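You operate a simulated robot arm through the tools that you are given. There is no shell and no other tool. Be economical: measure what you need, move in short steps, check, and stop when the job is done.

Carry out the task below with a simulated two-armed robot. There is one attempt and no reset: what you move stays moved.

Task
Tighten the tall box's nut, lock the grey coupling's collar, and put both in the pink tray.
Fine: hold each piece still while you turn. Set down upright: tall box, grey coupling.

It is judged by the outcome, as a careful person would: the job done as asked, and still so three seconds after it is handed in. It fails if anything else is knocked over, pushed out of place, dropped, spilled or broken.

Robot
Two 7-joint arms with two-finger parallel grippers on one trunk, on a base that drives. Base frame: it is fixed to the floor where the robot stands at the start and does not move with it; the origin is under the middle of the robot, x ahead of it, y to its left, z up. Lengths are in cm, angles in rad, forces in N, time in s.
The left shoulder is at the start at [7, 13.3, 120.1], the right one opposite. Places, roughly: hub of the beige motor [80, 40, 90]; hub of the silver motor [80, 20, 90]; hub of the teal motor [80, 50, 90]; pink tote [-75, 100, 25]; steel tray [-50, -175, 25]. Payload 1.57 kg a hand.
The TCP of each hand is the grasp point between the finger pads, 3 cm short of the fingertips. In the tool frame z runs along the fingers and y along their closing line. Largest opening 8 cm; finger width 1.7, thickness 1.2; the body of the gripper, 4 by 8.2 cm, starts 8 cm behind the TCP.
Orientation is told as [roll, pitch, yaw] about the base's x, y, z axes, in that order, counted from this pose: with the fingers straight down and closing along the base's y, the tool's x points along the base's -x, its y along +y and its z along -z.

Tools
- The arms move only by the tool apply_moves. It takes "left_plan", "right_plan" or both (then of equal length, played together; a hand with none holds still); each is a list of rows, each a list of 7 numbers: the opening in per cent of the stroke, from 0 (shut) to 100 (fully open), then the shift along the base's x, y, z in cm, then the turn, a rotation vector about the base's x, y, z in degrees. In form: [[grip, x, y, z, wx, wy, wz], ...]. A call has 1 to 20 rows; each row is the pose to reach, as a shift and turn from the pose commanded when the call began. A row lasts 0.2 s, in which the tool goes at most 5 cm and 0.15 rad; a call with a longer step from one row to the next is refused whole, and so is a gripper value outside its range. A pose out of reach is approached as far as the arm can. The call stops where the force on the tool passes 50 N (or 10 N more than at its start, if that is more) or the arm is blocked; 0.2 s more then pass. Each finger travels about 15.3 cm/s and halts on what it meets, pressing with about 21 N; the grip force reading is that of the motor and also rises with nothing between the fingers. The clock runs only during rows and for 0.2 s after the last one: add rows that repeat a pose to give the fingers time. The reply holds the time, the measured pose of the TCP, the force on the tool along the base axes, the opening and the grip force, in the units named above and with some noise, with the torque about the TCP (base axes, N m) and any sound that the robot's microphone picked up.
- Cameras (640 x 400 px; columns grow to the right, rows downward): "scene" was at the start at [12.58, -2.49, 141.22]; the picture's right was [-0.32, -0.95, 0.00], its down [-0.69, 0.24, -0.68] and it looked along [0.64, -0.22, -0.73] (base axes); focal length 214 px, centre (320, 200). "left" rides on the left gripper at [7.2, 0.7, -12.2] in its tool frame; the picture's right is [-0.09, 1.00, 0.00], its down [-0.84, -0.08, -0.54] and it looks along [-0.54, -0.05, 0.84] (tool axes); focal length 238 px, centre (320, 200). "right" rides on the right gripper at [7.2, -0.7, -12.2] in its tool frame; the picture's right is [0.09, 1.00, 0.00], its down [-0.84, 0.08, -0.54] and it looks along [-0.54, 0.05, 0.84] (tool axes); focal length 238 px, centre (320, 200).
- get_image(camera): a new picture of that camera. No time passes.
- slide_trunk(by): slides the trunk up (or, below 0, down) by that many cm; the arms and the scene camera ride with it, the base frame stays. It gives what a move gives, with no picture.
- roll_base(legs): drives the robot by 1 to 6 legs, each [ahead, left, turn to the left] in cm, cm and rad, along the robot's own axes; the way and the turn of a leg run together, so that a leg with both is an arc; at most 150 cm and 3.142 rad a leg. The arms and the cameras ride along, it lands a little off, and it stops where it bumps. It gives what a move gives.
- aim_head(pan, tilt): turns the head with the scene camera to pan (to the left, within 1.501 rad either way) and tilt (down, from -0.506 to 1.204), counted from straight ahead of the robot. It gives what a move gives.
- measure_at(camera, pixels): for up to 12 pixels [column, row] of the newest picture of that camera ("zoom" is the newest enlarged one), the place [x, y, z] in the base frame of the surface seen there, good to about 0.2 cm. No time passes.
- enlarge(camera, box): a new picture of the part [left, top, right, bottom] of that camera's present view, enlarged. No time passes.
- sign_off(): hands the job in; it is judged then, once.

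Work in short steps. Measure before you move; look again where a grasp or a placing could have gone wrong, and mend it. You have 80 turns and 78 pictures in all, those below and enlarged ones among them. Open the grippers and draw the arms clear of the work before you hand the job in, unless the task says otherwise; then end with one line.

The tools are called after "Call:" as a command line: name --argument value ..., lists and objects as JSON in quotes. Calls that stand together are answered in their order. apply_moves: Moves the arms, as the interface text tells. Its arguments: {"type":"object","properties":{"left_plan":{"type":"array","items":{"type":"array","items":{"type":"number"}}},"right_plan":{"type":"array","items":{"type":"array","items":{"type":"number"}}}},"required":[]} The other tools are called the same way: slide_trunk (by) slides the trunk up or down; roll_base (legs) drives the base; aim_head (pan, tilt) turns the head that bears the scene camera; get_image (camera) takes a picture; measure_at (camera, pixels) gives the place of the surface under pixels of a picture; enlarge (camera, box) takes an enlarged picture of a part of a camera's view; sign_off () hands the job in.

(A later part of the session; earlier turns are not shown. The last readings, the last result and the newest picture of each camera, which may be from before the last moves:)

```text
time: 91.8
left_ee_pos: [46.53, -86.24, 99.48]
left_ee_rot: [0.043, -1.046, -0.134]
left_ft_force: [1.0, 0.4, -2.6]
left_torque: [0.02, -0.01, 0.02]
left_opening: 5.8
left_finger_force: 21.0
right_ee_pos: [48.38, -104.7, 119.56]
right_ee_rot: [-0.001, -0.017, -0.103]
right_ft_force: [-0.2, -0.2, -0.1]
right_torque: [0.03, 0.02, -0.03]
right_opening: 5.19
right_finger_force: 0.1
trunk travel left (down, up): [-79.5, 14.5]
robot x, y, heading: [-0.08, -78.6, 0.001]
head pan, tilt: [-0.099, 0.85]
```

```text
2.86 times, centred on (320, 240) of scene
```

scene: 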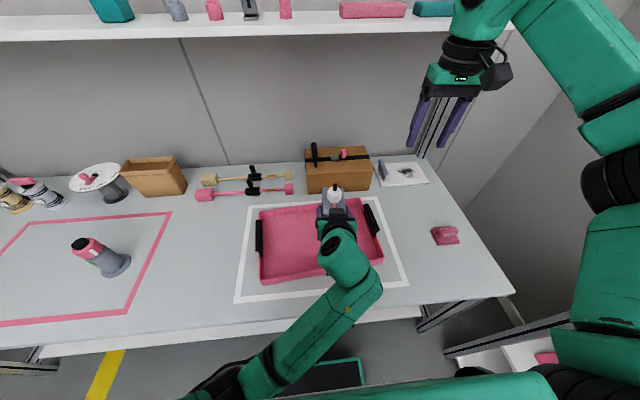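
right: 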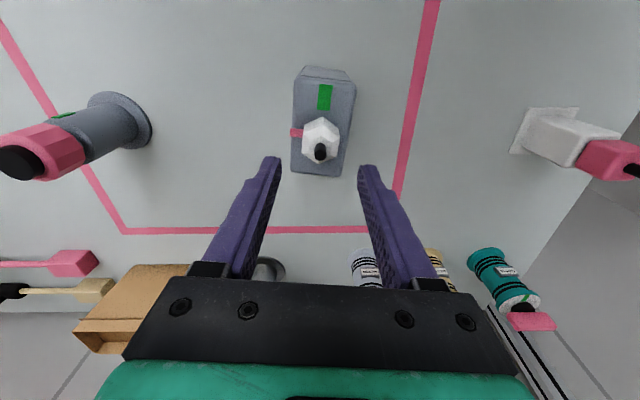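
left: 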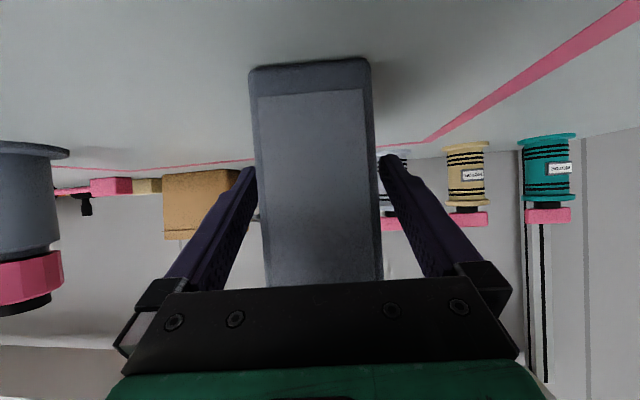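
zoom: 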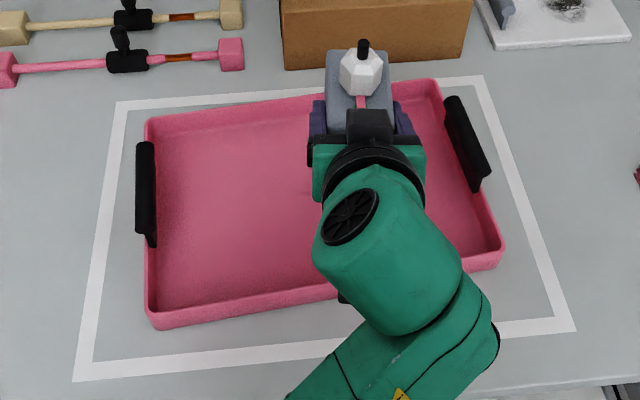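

Interior is x 39.5–65, floor z 75.5. I'll drive ahead 9 cm, level the box by the small residual tilt, and lower with the trunk.

Call:
roll_base --legs '[[9, 0, 0]]'

Call:
apply_moves --left_plan '[[45, 0, 0, -0.3, -0.7, 0, -0.4], [45, 0, 0, -0.5, -1.4, 0, -0.75], [45, 0, 0, -0.5, -1.4, 0, -0.75]]'

Call:
slide_trunk --by -14

Call:
get_image --camera "scene"

```text
time: 92.9
left_ee_pos: [55.06, -86.1, 99.45]
left_ee_rot: [0.043, -1.046, -0.134]
left_ft_force: [0.3, -0.1, -1.7]
left_torque: [0.01, 0.01, 0.03]
left_opening: 5.79
left_finger_force: 20.8
right_ee_pos: [56.79, -104.58, 119.68]
right_ee_rot: [-0.001, -0.02, -0.104]
right_ft_force: [-0.7, -0.3, -0.2]
right_torque: [0.04, 0.02, -0.01]
right_opening: 5.2
right_finger_force: 0.1
trunk travel left (down, up): [-79.5, 14.5]
robot x, y, heading: [8.78, -78.33, 0.007]
head pan, tilt: [-0.099, 0.85]
```

```text
time: 93.7
left_ee_pos: [55.3, -86.15, 98.84]
left_ee_rot: [-0.004, -1.047, -0.107]
left_ft_force: [-0.4, -0.3, -2.1]
left_torque: [0.01, 0.04, 0.01]
left_opening: 5.76
left_finger_force: 21.8
right_ee_pos: [57.16, -104.73, 119.48]
right_ee_rot: [0.0, -0.014, -0.104]
right_ft_force: [0.5, -0.7, 0.3]
right_torque: [0.02, 0.0, 0.0]
right_opening: 5.19
right_finger_force: 0.1
trunk travel left (down, up): [-79.5, 14.5]
robot x, y, heading: [8.39, -78.4, 0.005]
head pan, tilt: [-0.099, 0.85]
```

```text
time: 95.3
left_ee_pos: [55.22, -86.16, 85.22]
left_ee_rot: [-0.007, -1.056, -0.107]
left_ft_force: [2.2, 0.1, 12.7]
left_torque: [0.19, 0.28, -0.08]
left_opening: 5.79
left_finger_force: 20.9
right_ee_pos: [56.95, -104.78, 105.69]
right_ee_rot: [0.002, -0.018, -0.103]
right_ft_force: [-0.8, -0.5, -0.2]
right_torque: [0.01, 0.0, -0.03]
right_opening: 5.2
right_finger_force: 0.0
trunk travel left (down, up): [-65.5, 28.5]
robot x, y, heading: [8.48, -78.8, 0.003]
head pan, tilt: [-0.099, 0.85]
```

```text
28 pictures are left
```

scene: 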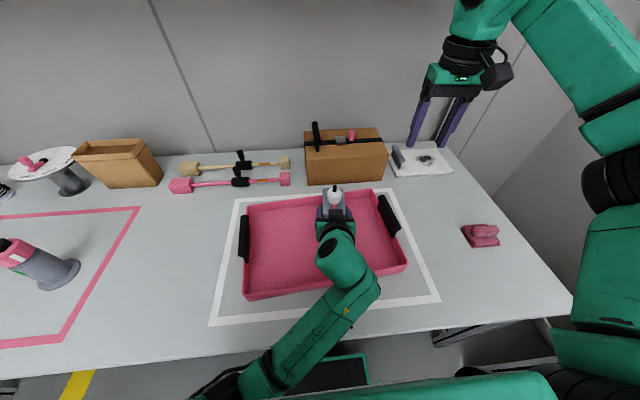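

There's 12.7 N upward at z 85 already, so I'll look at what touches.

Call:
get_image --camera "left"

Call:
enlarge --camera "scene" --box '[280, 170, 390, 270]'

Call:
measure_at --camera "zoom" --pixels '[[325, 105], [325, 150], [265, 150], [370, 150], [330, 190], [265, 235], [400, 235], [300, 170], [355, 170], [270, 120], [375, 120], [440, 60]]'

```text
27 pictures are left
```

left: 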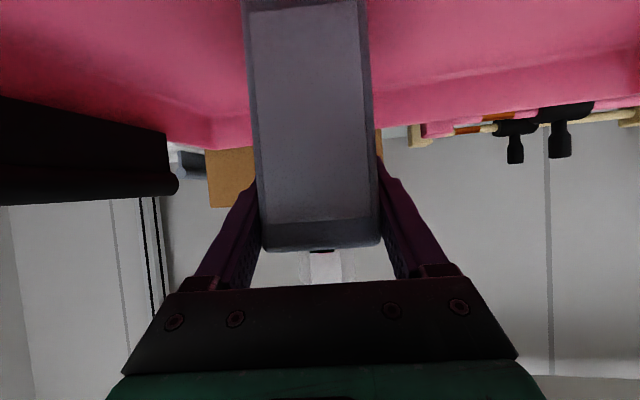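

```text
4.00 times, centred on (335, 220) of scene
```

zoom: 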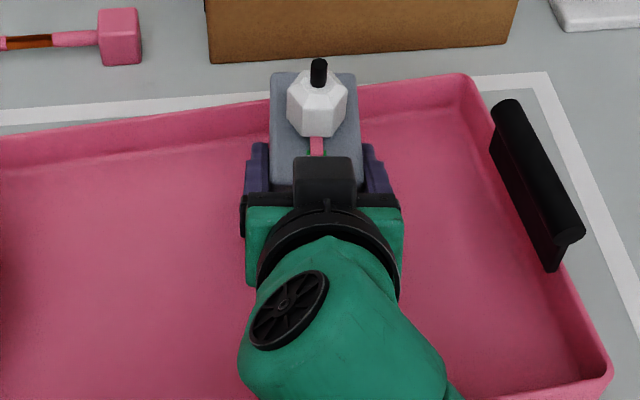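

```text
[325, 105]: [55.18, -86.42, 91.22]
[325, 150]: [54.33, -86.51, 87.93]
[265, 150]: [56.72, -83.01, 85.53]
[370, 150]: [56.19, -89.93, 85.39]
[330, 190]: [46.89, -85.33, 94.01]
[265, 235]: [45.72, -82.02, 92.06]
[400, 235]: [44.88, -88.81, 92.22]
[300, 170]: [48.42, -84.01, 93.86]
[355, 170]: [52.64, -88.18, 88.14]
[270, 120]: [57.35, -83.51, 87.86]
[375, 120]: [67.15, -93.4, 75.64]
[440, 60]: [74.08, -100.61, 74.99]
```

The nut top reads z 91.2, so the box slid about 4 cm in the grip and is now resting on the tray floor. I'll ease off slightly and open the left fingers.

Call:
apply_moves --left_plan '[[45, 0, 0, 0.15, 0, 0, 0], [62, 0, 0, 0.15, 0, 0, 0], [78, 0, 0, 0.15, 0, 0, 0], [88, 0, 0, 0.15, 0, 0, 0], [100, 0, 0, 0.15, 0, 0, 0], [100, 0, 0, 0.15, 0, 0, 0]]'

Call:
get_image --camera "left"

Call:
enlarge --camera "scene" --box '[280, 170, 390, 270]'

```text
time: 96.7
left_ee_pos: [55.22, -85.87, 84.91]
left_ee_rot: [0.014, -1.047, -0.122]
left_ft_force: [0.0, 0.0, 0.1]
left_torque: [-0.03, -0.01, -0.02]
left_opening: 8.04
left_finger_force: 0.1
right_ee_pos: [56.99, -104.86, 105.63]
right_ee_rot: [0.0, -0.018, -0.105]
right_ft_force: [-0.8, 0.0, 0.8]
right_torque: [-0.02, -0.02, 0.0]
right_opening: 5.19
right_finger_force: 0.1
trunk travel left (down, up): [-65.5, 28.5]
robot x, y, heading: [8.3, -78.69, 0.004]
head pan, tilt: [-0.099, 0.85]
```

```text
25 pictures are left
```

left: 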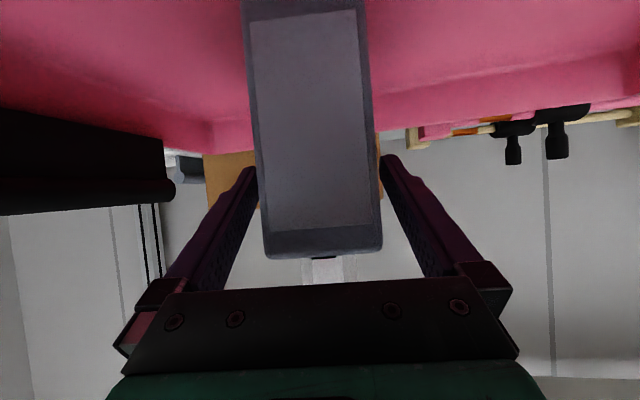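

```text
4.00 times, centred on (335, 220) of scene
```

zoom: 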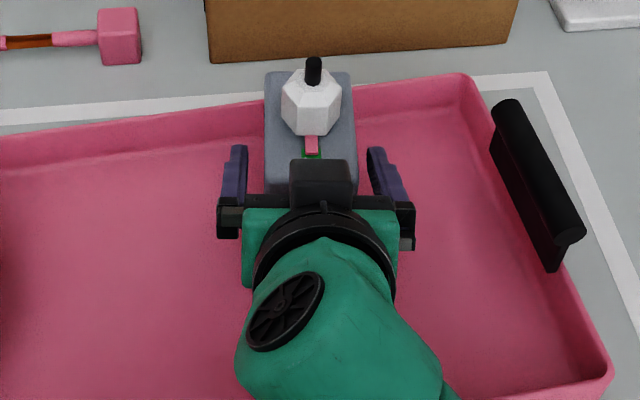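

The box stands upright in the tray with its pointer on green. I'll back the open hand straight out, raise the trunk, and drive to the coupling.

Call:
roll_base --legs '[[-13, 0, 0]]'

Call:
slide_trunk --by 14

Call:
get_image --camera "scene"

Call:
roll_base --legs '[[0, 71.5, 0]]'

```text
time: 98.0
left_ee_pos: [42.22, -86.04, 84.7]
left_ee_rot: [0.015, -1.046, -0.126]
left_ft_force: [-0.6, 0.7, 0.3]
left_torque: [0.01, -0.01, -0.01]
left_opening: 8.01
left_finger_force: 0.0
right_ee_pos: [44.09, -104.91, 105.58]
right_ee_rot: [0.0, -0.015, -0.107]
right_ft_force: [-0.3, -0.8, 1.1]
right_torque: [-0.02, 0.03, -0.01]
right_opening: 5.21
right_finger_force: 0.1
trunk travel left (down, up): [-65.5, 28.5]
robot x, y, heading: [-4.41, -78.89, 0.003]
head pan, tilt: [-0.099, 0.85]
```

```text
time: 99.7
left_ee_pos: [42.31, -85.93, 98.78]
left_ee_rot: [0.018, -1.046, -0.128]
left_ft_force: [0.0, 0.1, 0.4]
left_torque: [-0.01, -0.02, -0.03]
left_opening: 8.02
left_finger_force: 0.1
right_ee_pos: [44.09, -104.83, 119.7]
right_ee_rot: [0.0, -0.015, -0.107]
right_ft_force: [0.2, 0.2, 0.4]
right_torque: [0.0, 0.01, 0.01]
right_opening: 5.19
right_finger_force: 0.2
trunk travel left (down, up): [-79.5, 14.5]
robot x, y, heading: [-4.38, -78.28, -0.003]
head pan, tilt: [-0.099, 0.85]
```

```text
23 pictures are left
```

scene: 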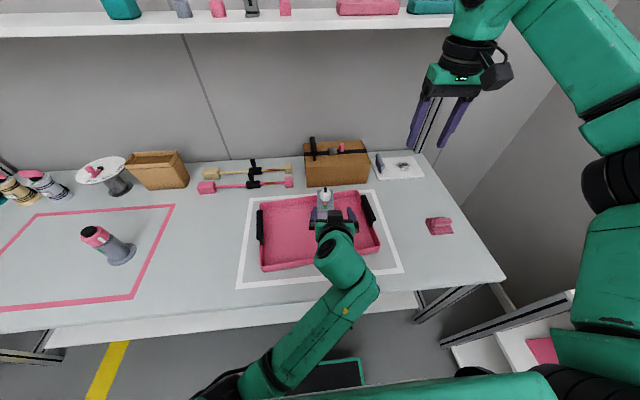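

```text
time: 103.6
left_ee_pos: [41.96, -14.78, 98.69]
left_ee_rot: [0.017, -1.046, -0.123]
left_ft_force: [1.0, -0.7, 0.4]
left_torque: [0.0, 0.02, 0.0]
left_opening: 7.99
left_finger_force: 0.1
right_ee_pos: [43.94, -33.76, 119.65]
right_ee_rot: [0.001, -0.017, -0.099]
right_ft_force: [-0.2, -0.3, 0.7]
right_torque: [0.0, 0.0, 0.01]
right_opening: 5.19
right_finger_force: 0.0
trunk travel left (down, up): [-79.5, 14.5]
robot x, y, heading: [-4.48, -8.04, 0.007]
head pan, tilt: [-0.099, 0.85]
```

At the coupling's y. I'll drive ahead 6.5 cm so the left hand is over it, then check lateral centring before lowering.

Call:
roll_base --legs '[[6.5, 0, 0]]'

Call:
aim_head --pan -0.15 --tilt 0.85

Call:
enlarge --camera "scene" --box '[260, 150, 400, 270]'

Call:
get_image --camera "left"

```text
time: 104.5
left_ee_pos: [48.25, -14.87, 98.87]
left_ee_rot: [0.022, -1.048, -0.124]
left_ft_force: [-0.5, -0.1, -0.3]
left_torque: [0.0, 0.02, 0.01]
left_opening: 7.99
left_finger_force: 0.0
right_ee_pos: [49.88, -33.79, 119.86]
right_ee_rot: [0.001, -0.02, -0.098]
right_ft_force: [-0.4, -0.1, -0.1]
right_torque: [-0.02, -0.01, -0.02]
right_opening: 5.22
right_finger_force: 0.0
trunk travel left (down, up): [-79.5, 14.5]
robot x, y, heading: [2.12, -8.01, 0.01]
head pan, tilt: [-0.099, 0.85]
```

```text
time: 105.2
left_ee_pos: [48.56, -14.83, 98.83]
left_ee_rot: [0.02, -1.047, -0.124]
left_ft_force: [-0.4, 0.2, 0.0]
left_torque: [0.01, -0.02, -0.01]
left_opening: 7.98
left_finger_force: 0.1
right_ee_pos: [50.28, -33.75, 119.74]
right_ee_rot: [0.0, -0.017, -0.101]
right_ft_force: [-0.1, -0.2, 0.3]
right_torque: [0.01, 0.02, 0.02]
right_opening: 5.19
right_finger_force: 0.1
trunk travel left (down, up): [-79.5, 14.5]
robot x, y, heading: [1.68, -7.77, 0.008]
head pan, tilt: [-0.15, 0.85]
```

```text
3.33 times, centred on (330, 210) of scene
```

zoom: 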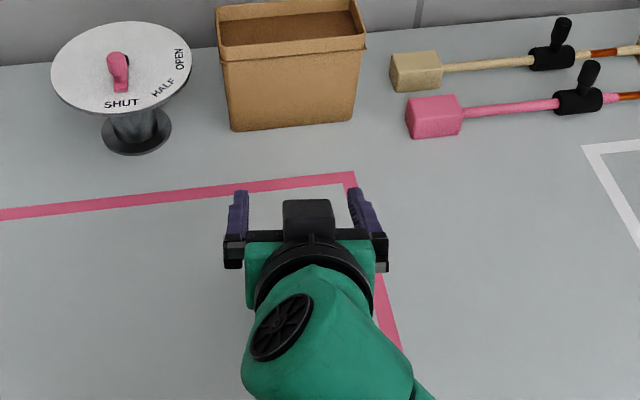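

```text
21 pictures are left
```

left: 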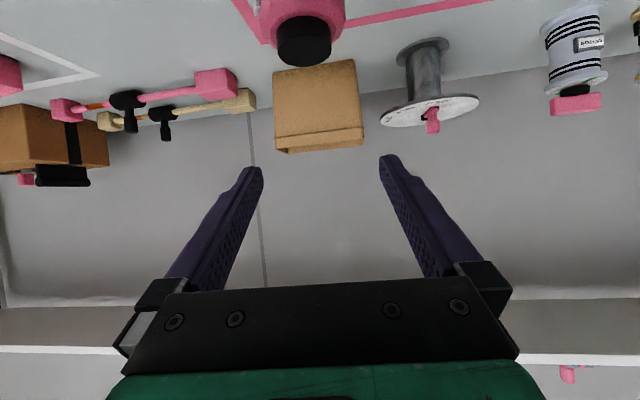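

Measuring the coupling's cap in the left view for its axis.

Call:
measure_at --camera "left" --pixels '[[305, 42], [280, 42], [329, 42], [305, 22], [305, 60], [270, 15], [340, 15]]'

```text
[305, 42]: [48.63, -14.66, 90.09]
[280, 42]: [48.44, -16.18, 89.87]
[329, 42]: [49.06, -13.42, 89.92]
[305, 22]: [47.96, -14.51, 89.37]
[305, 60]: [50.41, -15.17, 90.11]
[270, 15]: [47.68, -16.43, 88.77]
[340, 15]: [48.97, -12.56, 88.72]
```

Axis is about (49.3,-14.85) and the hand is centred laterally. I'll nudge x +0.7 and lower with the trunk so the fingers straddle the body.

Call:
apply_moves --left_plan '[[100, 0.4, 0, 0, 0, 0, 0], [100, 0.7, 0, 0, 0, 0, 0], [100, 0.7, 0, 0, 0, 0, 0]]'

Call:
slide_trunk --by -18

Call:
get_image --camera "left"

```text
time: 106.0
left_ee_pos: [49.18, -14.23, 97.9]
left_ee_rot: [0.061, -1.039, -0.157]
left_ft_force: [-0.4, -0.1, -0.7]
left_torque: [0.02, -0.03, -0.04]
left_opening: 7.98
left_finger_force: 0.0
right_ee_pos: [50.4, -33.68, 119.63]
right_ee_rot: [0.0, -0.017, -0.099]
right_ft_force: [1.1, -0.6, 0.1]
right_torque: [0.0, -0.03, -0.04]
right_opening: 5.21
right_finger_force: 0.0
trunk travel left (down, up): [-79.5, 14.5]
robot x, y, heading: [1.97, -7.53, 0.008]
head pan, tilt: [-0.15, 0.85]
```

```text
time: 108.0
left_ee_pos: [49.28, -14.22, 80.1]
left_ee_rot: [0.061, -1.041, -0.158]
left_ft_force: [0.7, -0.5, -0.1]
left_torque: [0.0, -0.02, 0.01]
left_opening: 7.99
left_finger_force: 0.1
right_ee_pos: [50.48, -33.74, 101.66]
right_ee_rot: [-0.001, -0.018, -0.099]
right_ft_force: [1.7, 0.5, -0.5]
right_torque: [0.01, -0.02, 0.02]
right_opening: 5.18
right_finger_force: 0.1
trunk travel left (down, up): [-61.5, 32.5]
robot x, y, heading: [1.8, -7.47, 0.007]
head pan, tilt: [-0.15, 0.85]
```

```text
20 pictures are left
```

left: 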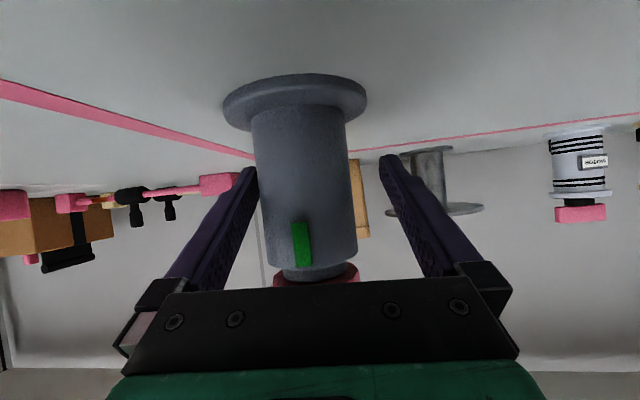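

The body is between the fingers but offset, and the hand is rolled slightly (0.06). I'll correct y -0.65, z +0.4 and the roll before closing.

Call:
apply_moves --left_plan '[[100, 0, -0.3, 0.2, -0.9, 0, -1.5], [100, 0, -0.65, 0.4, -1.75, 0, -2], [100, 0, -0.65, 0.4, -1.75, 0, -2]]'

Call:
get_image --camera "left"

```text
time: 108.8
left_ee_pos: [49.49, -14.29, 80.48]
left_ee_rot: [0.032, -1.051, -0.159]
left_ft_force: [-0.8, -1.0, 0.2]
left_torque: [-0.01, 0.03, -0.01]
left_opening: 8.03
left_finger_force: 0.1
right_ee_pos: [50.33, -33.73, 101.6]
right_ee_rot: [0.0, -0.018, -0.099]
right_ft_force: [-0.4, 0.3, 0.0]
right_torque: [0.01, -0.01, 0.01]
right_opening: 5.2
right_finger_force: 0.0
trunk travel left (down, up): [-61.5, 32.5]
robot x, y, heading: [2.05, -7.81, 0.004]
head pan, tilt: [-0.15, 0.85]
```

```text
19 pictures are left
```

left: 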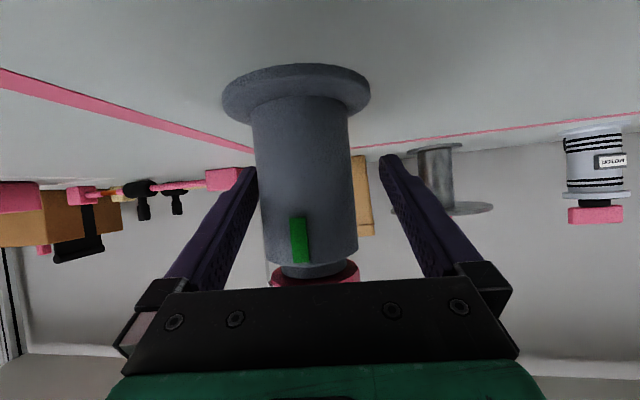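

y barely moved, so I'll command it again.

Call:
apply_moves --left_plan '[[100, 0, -0.3, 0, -0.4, 0, 0], [100, -0.2, -0.6, 0, -0.8, 0, 0.5], [100, -0.2, -0.6, 0, -0.8, 0, 0.5], [100, -0.2, -0.6, 0, -0.8, 0, 0.5]]'

```text
time: 109.8
left_ee_pos: [49.26, -14.17, 79.42]
left_ee_rot: [0.067, -1.049, -0.182]
left_ft_force: [-0.1, -0.1, -0.5]
left_torque: [-0.01, 0.0, -0.02]
left_opening: 7.99
left_finger_force: 0.0
right_ee_pos: [50.41, -33.75, 101.63]
right_ee_rot: [0.0, -0.017, -0.099]
right_ft_force: [0.3, 0.7, 0.4]
right_torque: [-0.02, 0.01, -0.01]
right_opening: 5.2
right_finger_force: 0.1
trunk travel left (down, up): [-61.5, 32.5]
robot x, y, heading: [1.83, -7.53, 0.006]
head pan, tilt: [-0.15, 0.85]
```

The arm is at its fold limit here. I'll back the base 4 cm and shift 0.7 right, then extend the arm to regain margin.

Call:
roll_base --legs '[[-4, -0.6, 0]]'

Call:
apply_moves --left_plan '[[100, 1, 0, 0.3, -0.8, 0, 0], [100, 2.2, 0, 0.6, -1.5, 0, 1], [100, 3.5, 0, 0.9, -1.9, 0, 1.5], [100, 3.9, 0, 1.0, -1.9, 0, 1.5], [100, 3.9, 0, 1.0, -1.9, 0, 1.5]]'

Call:
get_image --camera "left"

```text
time: 110.7
left_ee_pos: [45.18, -14.92, 79.25]
left_ee_rot: [0.064, -1.043, -0.183]
left_ft_force: [-0.3, 0.2, -0.4]
left_torque: [0.01, -0.01, -0.01]
left_opening: 7.99
left_finger_force: 0.0
right_ee_pos: [46.48, -34.27, 101.56]
right_ee_rot: [0.0, -0.016, -0.098]
right_ft_force: [-0.8, 0.2, 0.6]
right_torque: [0.0, 0.0, 0.02]
right_opening: 5.21
right_finger_force: 0.1
trunk travel left (down, up): [-61.5, 32.5]
robot x, y, heading: [-2.11, -8.53, 0.009]
head pan, tilt: [-0.15, 0.85]
```

```text
time: 111.9
left_ee_pos: [48.46, -12.18, 78.19]
left_ee_rot: [0.193, -1.042, -0.264]
left_ft_force: [-11.7, -8.0, 36.9]
left_torque: [-1.74, -0.42, -0.59]
left_opening: 7.96
left_finger_force: 0.0
right_ee_pos: [45.59, -34.42, 102.03]
right_ee_rot: [0.002, -0.027, -0.101]
right_ft_force: [-0.6, 0.6, 0.1]
right_torque: [0.0, -0.01, -0.02]
right_opening: 5.2
right_finger_force: 0.1
trunk travel left (down, up): [-61.5, 32.5]
robot x, y, heading: [-2.15, -8.38, 0.007]
head pan, tilt: [-0.15, 0.85]
```

```text
18 pictures are left
```

left: 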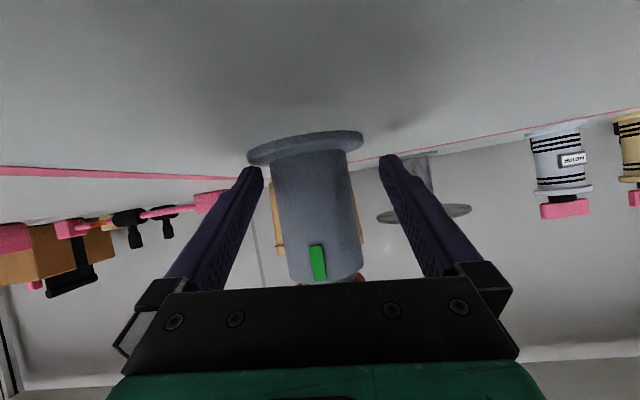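

The left hand got pushed aside and is touching the table. I'll raise it with the trunk, correct its attitude to a ~50° tilt (which keeps the forearm higher), and look.

Call:
slide_trunk --by 18

Call:
apply_moves --left_plan '[[100, 0, -0.8, 0.5, -1.8, 3.3, -0.5], [100, 0.3, -1.6, 1, -3.6, 6.6, -1], [100, 0.5, -2.6, 1.5, -5.5, 10, -1.5], [100, 0.5, -2.6, 1.5, -5.5, 10, -1.5]]'

Call:
aim_head --pan 0.2 --tilt 0.85

Call:
get_image --camera "scene"

```text
time: 113.9
left_ee_pos: [49.37, -11.84, 95.84]
left_ee_rot: [0.195, -1.028, -0.257]
left_ft_force: [-0.2, -0.2, -0.3]
left_torque: [-0.01, -0.03, 0.02]
left_opening: 7.98
left_finger_force: 0.0
right_ee_pos: [46.46, -34.25, 119.6]
right_ee_rot: [-0.001, -0.017, -0.1]
right_ft_force: [-0.2, 0.4, 0.8]
right_torque: [-0.02, 0.03, -0.04]
right_opening: 5.19
right_finger_force: 0.1
trunk travel left (down, up): [-79.5, 14.5]
robot x, y, heading: [-1.73, -8.71, 0.011]
head pan, tilt: [-0.15, 0.85]
```

```text
time: 114.3
left_ee_pos: [49.16, -10.52, 94.1]
left_ee_rot: [0.215, -0.945, -0.266]
left_ft_force: [-0.2, -0.2, 0.1]
left_torque: [-0.02, -0.02, 0.01]
left_opening: 8.0
left_finger_force: 0.0
right_ee_pos: [46.51, -34.36, 119.52]
right_ee_rot: [0.001, -0.017, -0.101]
right_ft_force: [-0.3, 0.8, 0.3]
right_torque: [-0.03, -0.04, -0.02]
right_opening: 5.24
right_finger_force: 0.0
trunk travel left (down, up): [-79.5, 14.5]
robot x, y, heading: [-2.52, -8.61, 0.012]
head pan, tilt: [-0.15, 0.85]
stopped in row 2 (left hand): the arm was blocked; the commanded pose is now the measured one
```

```text
time: 115.2
left_ee_pos: [49.06, -10.48, 93.98]
left_ee_rot: [0.212, -0.944, -0.264]
left_ft_force: [0.1, -0.2, 0.2]
left_torque: [0.0, -0.03, 0.03]
left_opening: 7.97
left_finger_force: 0.1
right_ee_pos: [46.49, -34.48, 119.56]
right_ee_rot: [-0.001, -0.017, -0.098]
right_ft_force: [0.4, 0.3, 0.2]
right_torque: [0.04, 0.02, 0.0]
right_opening: 5.19
right_finger_force: 0.1
trunk travel left (down, up): [-79.5, 14.5]
robot x, y, heading: [-2.37, -8.62, 0.007]
head pan, tilt: [0.201, 0.85]
```

```text
17 pictures are left
```

scene: 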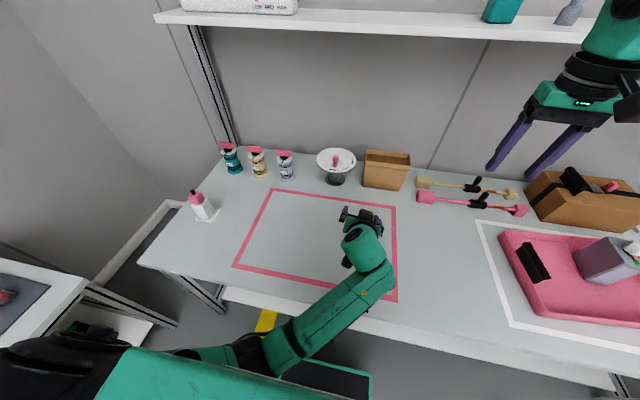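

The left elbow has dropped low against the trunk. I'll back away from the table and, in free air, raise and swing the left arm outward, then rotate tool-down as in the recovery that worked before. The right hand goes out of the way.

Call:
roll_base --legs '[[-12, 0, 0]]'

Call:
apply_moves --left_plan '[[100, 2, 2, 2, 0, 0, 0], [100, 4, 4, 4, 0, 0, 0], [100, 5, 6, 7, 0, 0, 0], [100, 5, 8, 10, 0, 0, 0], [100, 5, 10, 13, 0, 0, 0], [100, 5, 12, 16, 0, 0, 0], [100, 5, 14, 19, 0, 0, 0], [100, 5, 14, 22, 0, 0, 0], [100, 5, 14, 22, 0, 0, 0]]' --right_plan '[[65, 0, -2, 0, 0, 0, 0], [65, 0, -4, 0, 0, 0, 0], [65, 0, -6, 0, 0, 0, 0], [65, 0, -8, 0, 0, 0, 0], [65, 0, -10, 0, 0, 0, 0], [65, 0, -12, 0, 0, 0, 0], [65, 0, -12, 0, 0, 0, 0], [65, 0, -12, 0, 0, 0, 0], [65, 0, -12, 0, 0, 0, 0]]'

Call:
apply_moves --left_plan '[[100, 0, 0, 0.5, -0.6, 7.8, 1.2], [100, 0, 0, 1, -1.1, 15.7, 2.3], [100, 0, 0, 1.5, -1.7, 23.5, 3.5], [100, 0, 0, 2, -2.3, 31.4, 4.7], [100, 0, 0, 2, -2.9, 39.2, 5.9], [100, 0, 0, 2, -3.4, 47, 7], [100, 0, 0, 2, -4, 54.9, 8.2], [100, 0, 0, 2, -4, 54.9, 8.2]]'

Call:
get_image --camera "scene"

```text
time: 116.4
left_ee_pos: [37.11, -10.74, 94.01]
left_ee_rot: [0.212, -0.942, -0.266]
left_ft_force: [-0.8, 0.2, -0.3]
left_torque: [-0.03, 0.01, 0.0]
left_opening: 8.0
left_finger_force: 0.2
right_ee_pos: [34.43, -34.45, 119.49]
right_ee_rot: [-0.001, -0.014, -0.103]
right_ft_force: [-0.1, 0.2, -0.3]
right_torque: [0.0, 0.02, -0.02]
right_opening: 5.19
right_finger_force: 0.1
trunk travel left (down, up): [-79.5, 14.5]
robot x, y, heading: [-14.23, -8.33, 0.008]
head pan, tilt: [0.201, 0.85]
```

```text
time: 118.4
left_ee_pos: [41.98, 3.24, 116.1]
left_ee_rot: [0.211, -0.947, -0.264]
left_ft_force: [-0.4, 1.0, -1.1]
left_torque: [-0.01, 0.0, -0.01]
left_opening: 7.98
left_finger_force: 0.0
right_ee_pos: [32.97, -44.51, 118.92]
right_ee_rot: [0.0, -0.017, -0.102]
right_ft_force: [0.2, 0.1, 0.2]
right_torque: [-0.01, 0.0, -0.01]
right_opening: 5.23
right_finger_force: 0.1
right hand out of reach, approached as far as the arm can: row 5, 6, 7, 8, 9
trunk travel left (down, up): [-79.5, 14.5]
robot x, y, heading: [-14.37, -8.42, 0.007]
head pan, tilt: [0.201, 0.85]
```

```text
time: 120.2
left_ee_pos: [42.29, 3.24, 118.25]
left_ee_rot: [0.003, 0.0, -0.002]
left_ft_force: [-0.6, 1.0, -0.5]
left_torque: [0.01, 0.0, 0.0]
left_opening: 8.02
left_finger_force: 0.1
left hand out of reach, approached as far as the arm can: row 3, 4, 5, 6, 7, 8
right_ee_pos: [33.13, -44.59, 118.99]
right_ee_rot: [0.0, -0.017, -0.103]
right_ft_force: [0.2, -0.1, -0.9]
right_torque: [-0.01, 0.05, -0.01]
right_opening: 5.2
right_finger_force: 0.2
trunk travel left (down, up): [-79.5, 14.5]
robot x, y, heading: [-14.21, -8.48, 0.008]
head pan, tilt: [0.201, 0.85]
```

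```text
16 pictures are left
```

scene: 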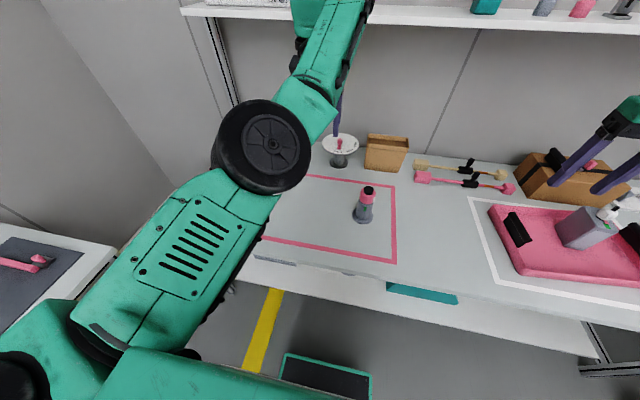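

Same near-straight state as before; the coupling and box both stand fine. I'll repeat the unlocking sweep: yaw +40°, sweep inward, then return to the start-like pose.

Call:
apply_moves --left_plan '[[100, 0, 0, 0, 0, 0, 8], [100, 0, -1, 0, 0, 0, 16], [100, 0, -2, 1, 0, 0, 24], [100, -1, -4, 1, 0, 0, 32], [100, -2, -7, 2, 0, 0, 40], [100, -3, -10, 2, 0, 0, 40], [100, -4, -13, 2, 0, 0, 40], [100, -6, -17, 2, 0, 0, 40], [100, -8, -20, 3, 0, 0, 40], [100, -10, -22, 3, 0, 0, 40], [100, -11, -23, 3, 0, 0, 40], [100, -11, -23, 3, 0, 0, 40]]'

Call:
apply_moves --left_plan '[[100, 0, 3, 1, 0, 0, -5], [100, 0, 6, 1, 0, 0, -10], [100, 0, 9, 1, 0, 0, -15], [100, -1, 12, 1, 0, 0, -20], [100, -2, 15, 1, 0, 0, -26], [100, -3, 18, 1, 0, 0, -33], [100, -3.5, 20, 1, 0, 0, -40], [100, -3.5, 20, 1, 0, 0, -40]]'

Call:
get_image --camera "scene"

```text
time: 122.8
left_ee_pos: [31.44, -19.71, 121.24]
left_ee_rot: [0.001, -0.001, 0.697]
left_ft_force: [-0.1, -0.3, -0.5]
left_torque: [-0.01, -0.01, -0.01]
left_opening: 8.01
left_finger_force: 0.0
left hand out of reach, approached as far as the arm can: row 4, 5, 6, 7, 8
right_ee_pos: [33.04, -44.54, 119.01]
right_ee_rot: [0.0, -0.018, -0.104]
right_ft_force: [-0.2, 0.4, -0.2]
right_torque: [0.01, -0.02, 0.01]
right_opening: 5.21
right_finger_force: 0.0
trunk travel left (down, up): [-79.5, 14.5]
robot x, y, heading: [-14.31, -8.44, 0.007]
head pan, tilt: [0.201, 0.85]
```

```text
time: 124.6
left_ee_pos: [27.96, 0.22, 122.22]
left_ee_rot: [0.0, 0.001, -0.002]
left_ft_force: [0.3, -0.7, -0.2]
left_torque: [0.01, -0.03, 0.01]
left_opening: 7.99
left_finger_force: 0.0
right_ee_pos: [33.02, -44.55, 118.91]
right_ee_rot: [0.001, -0.019, -0.105]
right_ft_force: [0.3, 0.1, 0.0]
right_torque: [0.0, 0.03, 0.0]
right_opening: 5.19
right_finger_force: 0.0
trunk travel left (down, up): [-79.5, 14.5]
robot x, y, heading: [-14.49, -8.34, 0.007]
head pan, tilt: [0.201, 0.85]
```

```text
15 pictures are left
```

scene: 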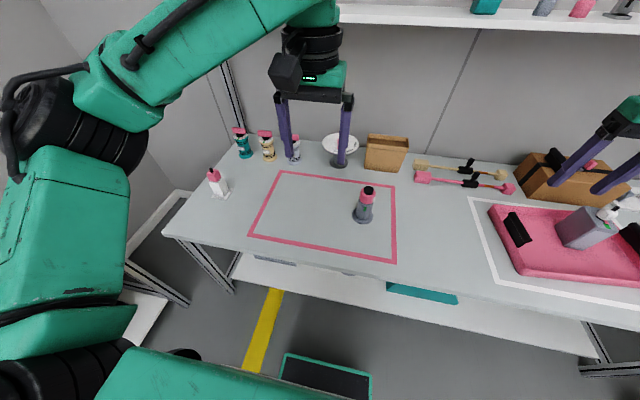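

Unlocked: the left arm is back elbow-out and tool-down. I'll repeat the proven tilt sequence, drive in, lower the trunk, and check centring on the coupling from above.

Call:
apply_moves --left_plan '[[100, 1.5, 0, 0, -0.4, -7.5, -0.7], [100, 3, -1, 0, -0.8, -15, -1.36], [100, 4.5, -2, 0, -1.2, -22.5, -2.04], [100, 6, -3, 0, -1.57, -30, -2.72], [100, 7, -4, 0, -2, -37.5, -3.4], [100, 8, -5, 0, -2.4, -45, -4.1], [100, 8, -6, 0, -2.8, -52.5, -4.8], [100, 8, -7, -1, -3.14, -59.95, -5.44], [100, 7.5, -9.5, -2, -3.14, -59.95, -5.44], [100, 7, -12, -3.5, -3.14, -59.95, -5.44], [100, 6.5, -14.5, -5, -3.14, -59.95, -5.44], [100, 6, -16.6, -7, -3.14, -59.95, -5.44], [100, 6, -16.6, -7, -3.14, -59.95, -5.44]]'

Call:
roll_base --legs '[[15.5, 1.5, 0]]'

Call:
slide_trunk --by -17

Call:
get_image --camera "left"

```text
time: 127.4
left_ee_pos: [33.76, -16.46, 115.15]
left_ee_rot: [0.002, -1.049, -0.105]
left_ft_force: [0.3, 0.0, 0.0]
left_torque: [0.03, 0.02, 0.03]
left_opening: 8.0
left_finger_force: 0.2
right_ee_pos: [33.01, -44.44, 119.06]
right_ee_rot: [0.001, -0.017, -0.103]
right_ft_force: [-0.1, 0.5, -0.3]
right_torque: [-0.03, -0.02, -0.03]
right_opening: 5.16
right_finger_force: 0.1
trunk travel left (down, up): [-79.5, 14.5]
robot x, y, heading: [-14.31, -8.53, 0.005]
head pan, tilt: [0.201, 0.85]
```

```text
time: 128.8
left_ee_pos: [48.71, -14.85, 115.24]
left_ee_rot: [0.001, -1.05, -0.107]
left_ft_force: [-0.6, -0.1, -0.4]
left_torque: [0.01, 0.01, 0.02]
left_opening: 7.99
left_finger_force: 0.0
right_ee_pos: [48.08, -42.89, 119.16]
right_ee_rot: [0.0, -0.023, -0.102]
right_ft_force: [0.5, 0.5, 0.2]
right_torque: [0.0, 0.01, 0.0]
right_opening: 5.2
right_finger_force: 0.0
trunk travel left (down, up): [-79.5, 14.5]
robot x, y, heading: [1.07, -6.86, 0.008]
head pan, tilt: [0.201, 0.85]
```

```text
time: 130.7
left_ee_pos: [48.94, -14.81, 98.15]
left_ee_rot: [0.001, -1.051, -0.104]
left_ft_force: [-0.1, -0.6, -0.1]
left_torque: [-0.02, 0.0, -0.02]
left_opening: 8.01
left_finger_force: 0.0
right_ee_pos: [48.24, -42.81, 101.97]
right_ee_rot: [-0.001, -0.017, -0.101]
right_ft_force: [0.1, 0.2, 0.4]
right_torque: [0.02, -0.01, -0.02]
right_opening: 5.2
right_finger_force: 0.1
trunk travel left (down, up): [-62.5, 31.5]
robot x, y, heading: [1.02, -7.06, 0.006]
head pan, tilt: [0.201, 0.85]
```

```text
14 pictures are left
```

left: 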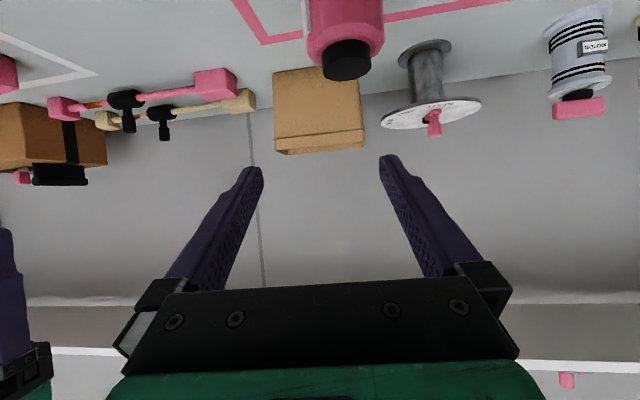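

The coupling now appears at (346,60) and was nudged slightly by the earlier contact. I'll measure its new axis.

Call:
measure_at --camera "left" --pixels '[[346, 62], [323, 60], [370, 58], [347, 42], [346, 77], [309, 30], [383, 25], [346, 20]]'

```text
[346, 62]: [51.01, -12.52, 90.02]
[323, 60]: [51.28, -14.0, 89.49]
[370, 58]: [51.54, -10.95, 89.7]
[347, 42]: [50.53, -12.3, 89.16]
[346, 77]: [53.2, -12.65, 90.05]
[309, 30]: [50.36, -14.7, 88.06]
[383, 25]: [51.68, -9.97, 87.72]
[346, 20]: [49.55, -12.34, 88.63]
```

The coupling's axis is now about (52.0,-12.5), still upright. I'll shift the base to match, lower the left hand around it as before and close, and bring the right hand above at yaw ≈ -40° so the fingers miss the white lug.

Call:
roll_base --legs '[[2.9, 2.3, 0]]'

Call:
apply_moves --left_plan '[[100, 0, 0, -3, 0, 0, 0], [100, 0, 0, -6, 0, 0, 0], [100, 0, 0, -9, 0, 0, 0], [100, 0, 0, -12, 0, 0, 0], [100, 0, 0, -15, 0, 0, 0], [100, 0, 0, -17.4, 0, 0, 0], [100, 0, 0, -17.4, 0, 0, 0]]' --right_plan '[[80, 0, 3, 0, 0, 0, -8], [85, 0, 6, 0, 0, 0, -16], [85, 0, 9, 0, 0, 0, -24], [85, 0, 10, 0, 0, 0, -33], [85, 0, 10, 0, 0, 0, -33], [85, 0, 10, 0, 0, 0, -33], [85, 0, 10, 0, 0, 0, -33]]'

Call:
get_image --camera "left"

```text
time: 131.6
left_ee_pos: [51.68, -12.67, 98.2]
left_ee_rot: [0.004, -1.047, -0.108]
left_ft_force: [0.1, -0.1, -0.6]
left_torque: [0.0, 0.0, 0.02]
left_opening: 8.01
left_finger_force: 0.1
right_ee_pos: [51.04, -40.69, 101.98]
right_ee_rot: [0.001, -0.02, -0.1]
right_ft_force: [0.0, 0.1, 0.4]
right_torque: [-0.01, 0.0, 0.04]
right_opening: 5.2
right_finger_force: 0.0
trunk travel left (down, up): [-62.5, 31.5]
robot x, y, heading: [3.9, -4.68, 0.006]
head pan, tilt: [0.201, 0.85]
```

```text
refused: row 4 steps farther than a row can; nothing moved
```

```text
13 pictures are left
```

left: 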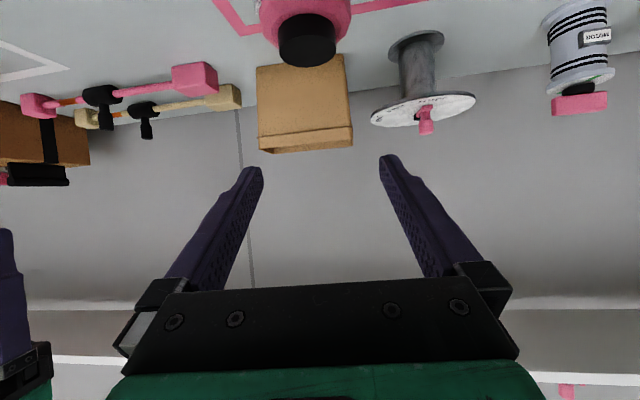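

A turn step was slightly over the limit. Re-sending with smaller steps, then closing and bringing the right hand to hover.

Call:
apply_moves --left_plan '[[100, 0, 0, -3, 0, 0, 0], [100, 0.1, 0.05, -6, 0, 0, 0], [100, 0.2, 0.1, -9, 0, 0, 0], [100, 0.2, 0.1, -12, 0, 0, 0], [100, 0.2, 0.1, -15, 0, 0, 0], [100, 0.2, 0.1, -17.4, 0, 0, 0], [100, 0.2, 0.1, -17.4, 0, 0, 0]]' --right_plan '[[80, 0, 3, 0, 0, 0, -8], [85, 0, 6, 0, 0, 0, -16], [85, 0, 9, 0, 0, 0, -24], [85, 0, 10, 0, 0, 0, -32], [85, 0, 10, 0, 0, 0, -34], [85, 0, 10, 0, 0, 0, -34], [85, 0, 10, 0, 0, 0, -34]]'

Call:
apply_moves --left_plan '[[85, 0, 0, 0, 0, 0, 0], [72, 0, 0, 0, 0, 0, 0], [60, 0, 0, 0, 0, 0, 0], [50, 0, 0, 0, 0, 0, 0], [42, 0, 0, 0, 0, 0, 0], [42, 0, 0, 0, 0, 0, 0], [42, 0, 0, 0, 0, 0, 0]]' --right_plan '[[85, 0, 0, 0, 0, 0, 0], [85, 0.3, 4, 0, 0, 0, 0], [85, 0.6, 8, 0, 0, 0, 0], [85, 0.9, 12, 0, 0, 0, 0], [85, 1, 16, -1, 0, 0, 0], [85, 1, 18, -3.5, 0, 0, 0], [85, 1, 18, -3.5, 0, 0, 0]]'

Call:
enlarge --camera "right" --box '[220, 40, 420, 240]'

Call:
aim_head --pan -0.15 --tilt 0.75

Call:
enlarge --camera "scene" --box '[260, 150, 400, 270]'

```text
time: 133.2
left_ee_pos: [51.95, -12.28, 80.63]
left_ee_rot: [0.001, -1.049, -0.106]
left_ft_force: [-0.3, -0.1, 0.2]
left_torque: [-0.01, 0.02, -0.03]
left_opening: 8.0
left_finger_force: 0.0
right_ee_pos: [51.23, -30.65, 101.93]
right_ee_rot: [-0.001, -0.016, -0.695]
right_ft_force: [-0.3, -0.2, 0.5]
right_torque: [0.04, 0.02, 0.01]
right_opening: 6.82
right_finger_force: 0.1
trunk travel left (down, up): [-62.5, 31.5]
robot x, y, heading: [3.69, -4.45, 0.011]
head pan, tilt: [0.201, 0.85]
```

```text
time: 134.8
left_ee_pos: [51.92, -12.47, 80.74]
left_ee_rot: [0.002, -1.049, -0.107]
left_ft_force: [0.8, 0.6, -0.1]
left_torque: [-0.04, -0.05, 0.02]
left_opening: 5.52
left_finger_force: 21.4
right_ee_pos: [52.0, -12.94, 98.47]
right_ee_rot: [0.0, -0.016, -0.694]
right_ft_force: [0.6, 0.1, -0.2]
right_torque: [0.02, 0.02, 0.01]
right_opening: 6.8
right_finger_force: 0.1
trunk travel left (down, up): [-62.5, 31.5]
robot x, y, heading: [3.41, -4.52, 0.01]
head pan, tilt: [0.201, 0.85]
```

```text
2.00 times, centred on (320, 140) of right
```

zoom: 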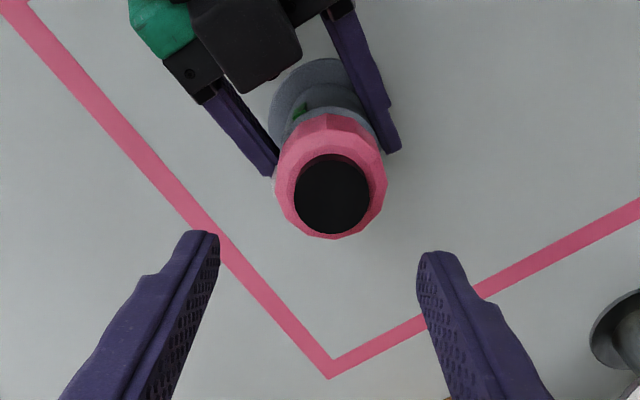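

```text
time: 135.6
left_ee_pos: [51.91, -12.39, 80.75]
left_ee_rot: [0.002, -1.049, -0.106]
left_ft_force: [0.9, 0.5, 0.4]
left_torque: [-0.08, 0.02, -0.01]
left_opening: 5.54
left_finger_force: 20.3
right_ee_pos: [51.99, -12.99, 98.6]
right_ee_rot: [0.001, -0.018, -0.695]
right_ft_force: [-0.1, -0.3, -0.7]
right_torque: [-0.02, -0.05, -0.03]
right_opening: 6.8
right_finger_force: 0.1
trunk travel left (down, up): [-62.5, 31.5]
robot x, y, heading: [3.36, -4.22, 0.009]
head pan, tilt: [-0.15, 0.75]
```

```text
3.33 times, centred on (330, 210) of scene
```

zoom: 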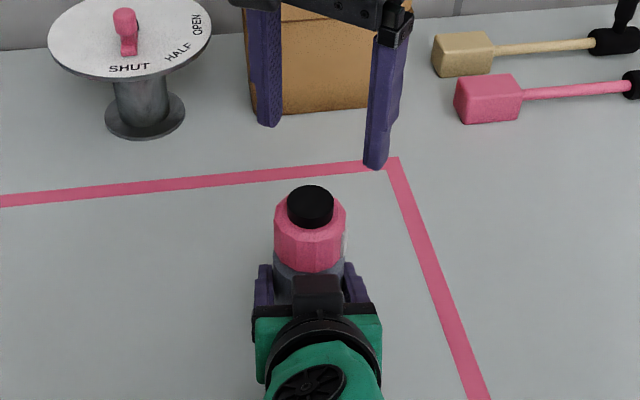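

The coupling is held firmly (opening 5.5). I need to know exactly where the white lug and green mark are before choosing the grip angle.

Call:
enlarge --camera "right" --box '[276, 80, 376, 170]'

Call:
measure_at --camera "scene" --pixels '[[328, 200]]'

```text
4.44 times, centred on (326, 125) of right
```

zoom: 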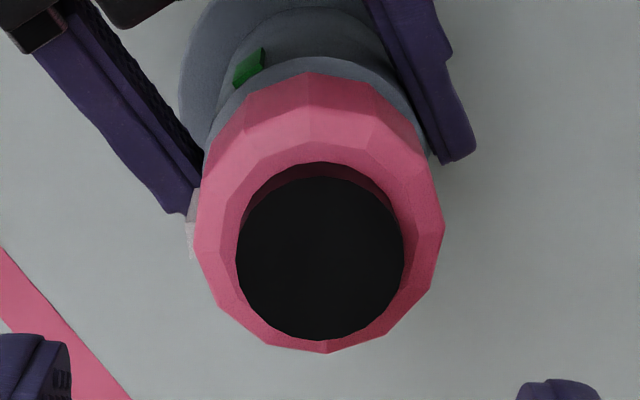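

```text
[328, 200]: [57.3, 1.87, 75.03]
```

The lug points about 40–45° short of the green mark, so roughly a 45–50° clockwise turn. I'll start at yaw ≈ +2°, which puts the fingers clear of the lug, then descend and close on the collar.

Call:
measure_at --camera "zoom" --pixels '[[192, 235], [194, 215], [320, 258], [240, 258], [402, 258], [320, 335], [320, 190], [250, 65], [210, 258], [438, 220]]'

Call:
apply_moves --right_plan '[[85, 0, 0.1, 0, 0, 0, 8], [85, 0, 0.2, 0, 0, 0, 16], [85, 0, 0.3, 0, 0, 0, 24], [85, 0, 0.4, 0, 0, 0, 32], [85, 0, 0.5, -1, 0, 0, 40], [85, 0, 0.5, -4, 0, 0, 42], [85, 0, 0.5, -7, 0, 0, 42], [85, 0, 0.5, -10.3, 0, 0, 42], [85, 0, 0.5, -10.3, 0, 0, 42], [72, 0, 0.5, -10.3, 0, 0, 42], [62, 0, 0.5, -10.3, 0, 0, 42], [52, 0, 0.5, -10.3, 0, 0, 42], [45, 0, 0.5, -10.3, 0, 0, 42], [45, 0, 0.5, -10.3, 0, 0, 42]]'

Call:
enlarge --camera "right" --box '[270, 80, 370, 180]'

```text
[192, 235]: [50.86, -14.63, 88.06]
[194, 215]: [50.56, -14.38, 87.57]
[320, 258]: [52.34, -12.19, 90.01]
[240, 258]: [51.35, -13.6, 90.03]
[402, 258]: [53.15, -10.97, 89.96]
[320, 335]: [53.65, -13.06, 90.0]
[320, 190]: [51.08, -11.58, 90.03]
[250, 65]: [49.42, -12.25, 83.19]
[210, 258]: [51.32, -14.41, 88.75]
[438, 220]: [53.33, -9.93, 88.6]
```

```text
time: 138.6
left_ee_pos: [51.91, -12.4, 80.71]
left_ee_rot: [0.004, -1.048, -0.106]
left_ft_force: [-4.5, 16.0, 3.5]
left_torque: [-0.46, -0.33, 0.09]
left_opening: 5.54
left_finger_force: 21.3
right_ee_pos: [52.26, -12.33, 88.18]
right_ee_rot: [-0.003, -0.019, 0.036]
right_ft_force: [4.0, -15.2, -1.2]
right_torque: [-0.53, 0.01, 0.01]
right_opening: 5.27
right_finger_force: 20.9
trunk travel left (down, up): [-62.5, 31.5]
robot x, y, heading: [3.61, -4.29, 0.006]
head pan, tilt: [-0.15, 0.75]
```

```text
4.00 times, centred on (320, 130) of right
```

zoom: 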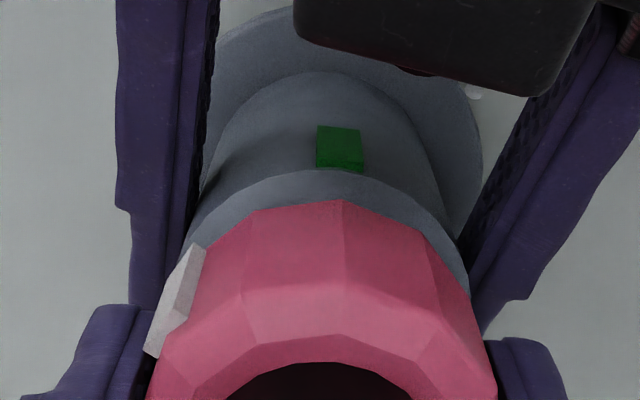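

Gripped clear of the lug (opening 5.27). Lug at about 36° past -y and green at about 91°, so ~55°. Turning 50° clockwise, then looking.

Call:
apply_moves --right_plan '[[45, 0, -0.1, 0, 0, 0, -5], [45, 0, -0.15, 0, 0, 0, -13], [45, 0, -0.15, 0, 0, 0, -21], [45, 0, -0.15, 0, 0, 0, -29], [45, 0, -0.15, 0, 0, 0, -37], [45, 0, -0.15, 0, 0, 0, -45], [45, 0, -0.15, 0, 0, 0, -50], [45, 0, -0.15, 0, 0, 0, -50]]'

Call:
enlarge --camera "right" --box '[270, 80, 370, 180]'

Call:
enlarge --camera "scene" --box '[290, 190, 360, 250]'

```text
time: 140.4
left_ee_pos: [51.93, -12.45, 80.83]
left_ee_rot: [0.001, -1.049, -0.105]
left_ft_force: [8.3, 9.8, 1.8]
left_torque: [-0.16, 0.15, -0.05]
left_opening: 5.52
left_finger_force: 20.6
right_ee_pos: [52.07, -12.34, 88.18]
right_ee_rot: [-0.003, -0.015, -0.837]
right_ft_force: [-7.0, -9.4, 0.6]
right_torque: [-0.27, 0.23, 0.0]
right_opening: 5.24
right_finger_force: 21.3
trunk travel left (down, up): [-62.5, 31.5]
robot x, y, heading: [3.63, -5.14, 0.007]
head pan, tilt: [-0.15, 0.75]
```

```text
4.00 times, centred on (320, 130) of right
```

zoom: 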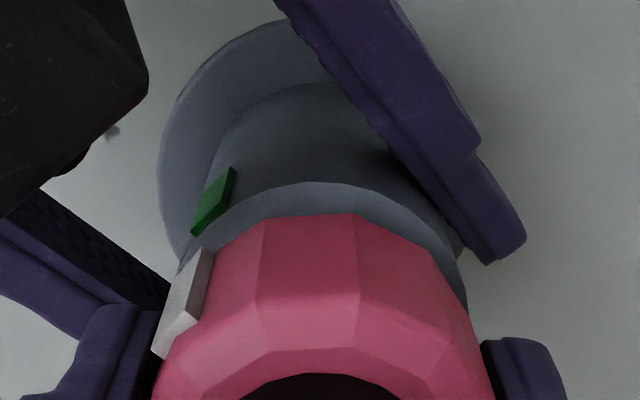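

```text
6.67 times, centred on (325, 220) of scene
```

zoom: 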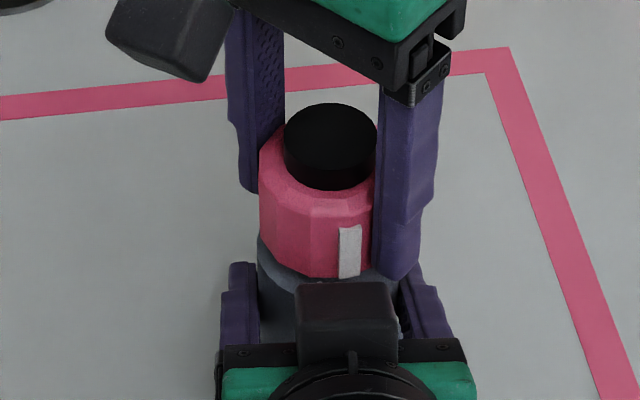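

The collar turned with the body still. Measuring the lug's present direction.

Call:
measure_at --camera "zoom" --pixels '[[342, 250], [350, 245], [357, 250], [350, 268], [330, 110], [330, 180]]'

Call:
measure_at --camera "right" --pixels '[[293, 130]]'

```text
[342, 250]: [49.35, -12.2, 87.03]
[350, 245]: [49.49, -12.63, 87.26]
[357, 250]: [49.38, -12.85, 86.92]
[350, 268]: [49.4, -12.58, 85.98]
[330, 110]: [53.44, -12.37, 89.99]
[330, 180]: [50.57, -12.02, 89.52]
```

```text
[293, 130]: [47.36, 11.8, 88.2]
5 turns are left
```

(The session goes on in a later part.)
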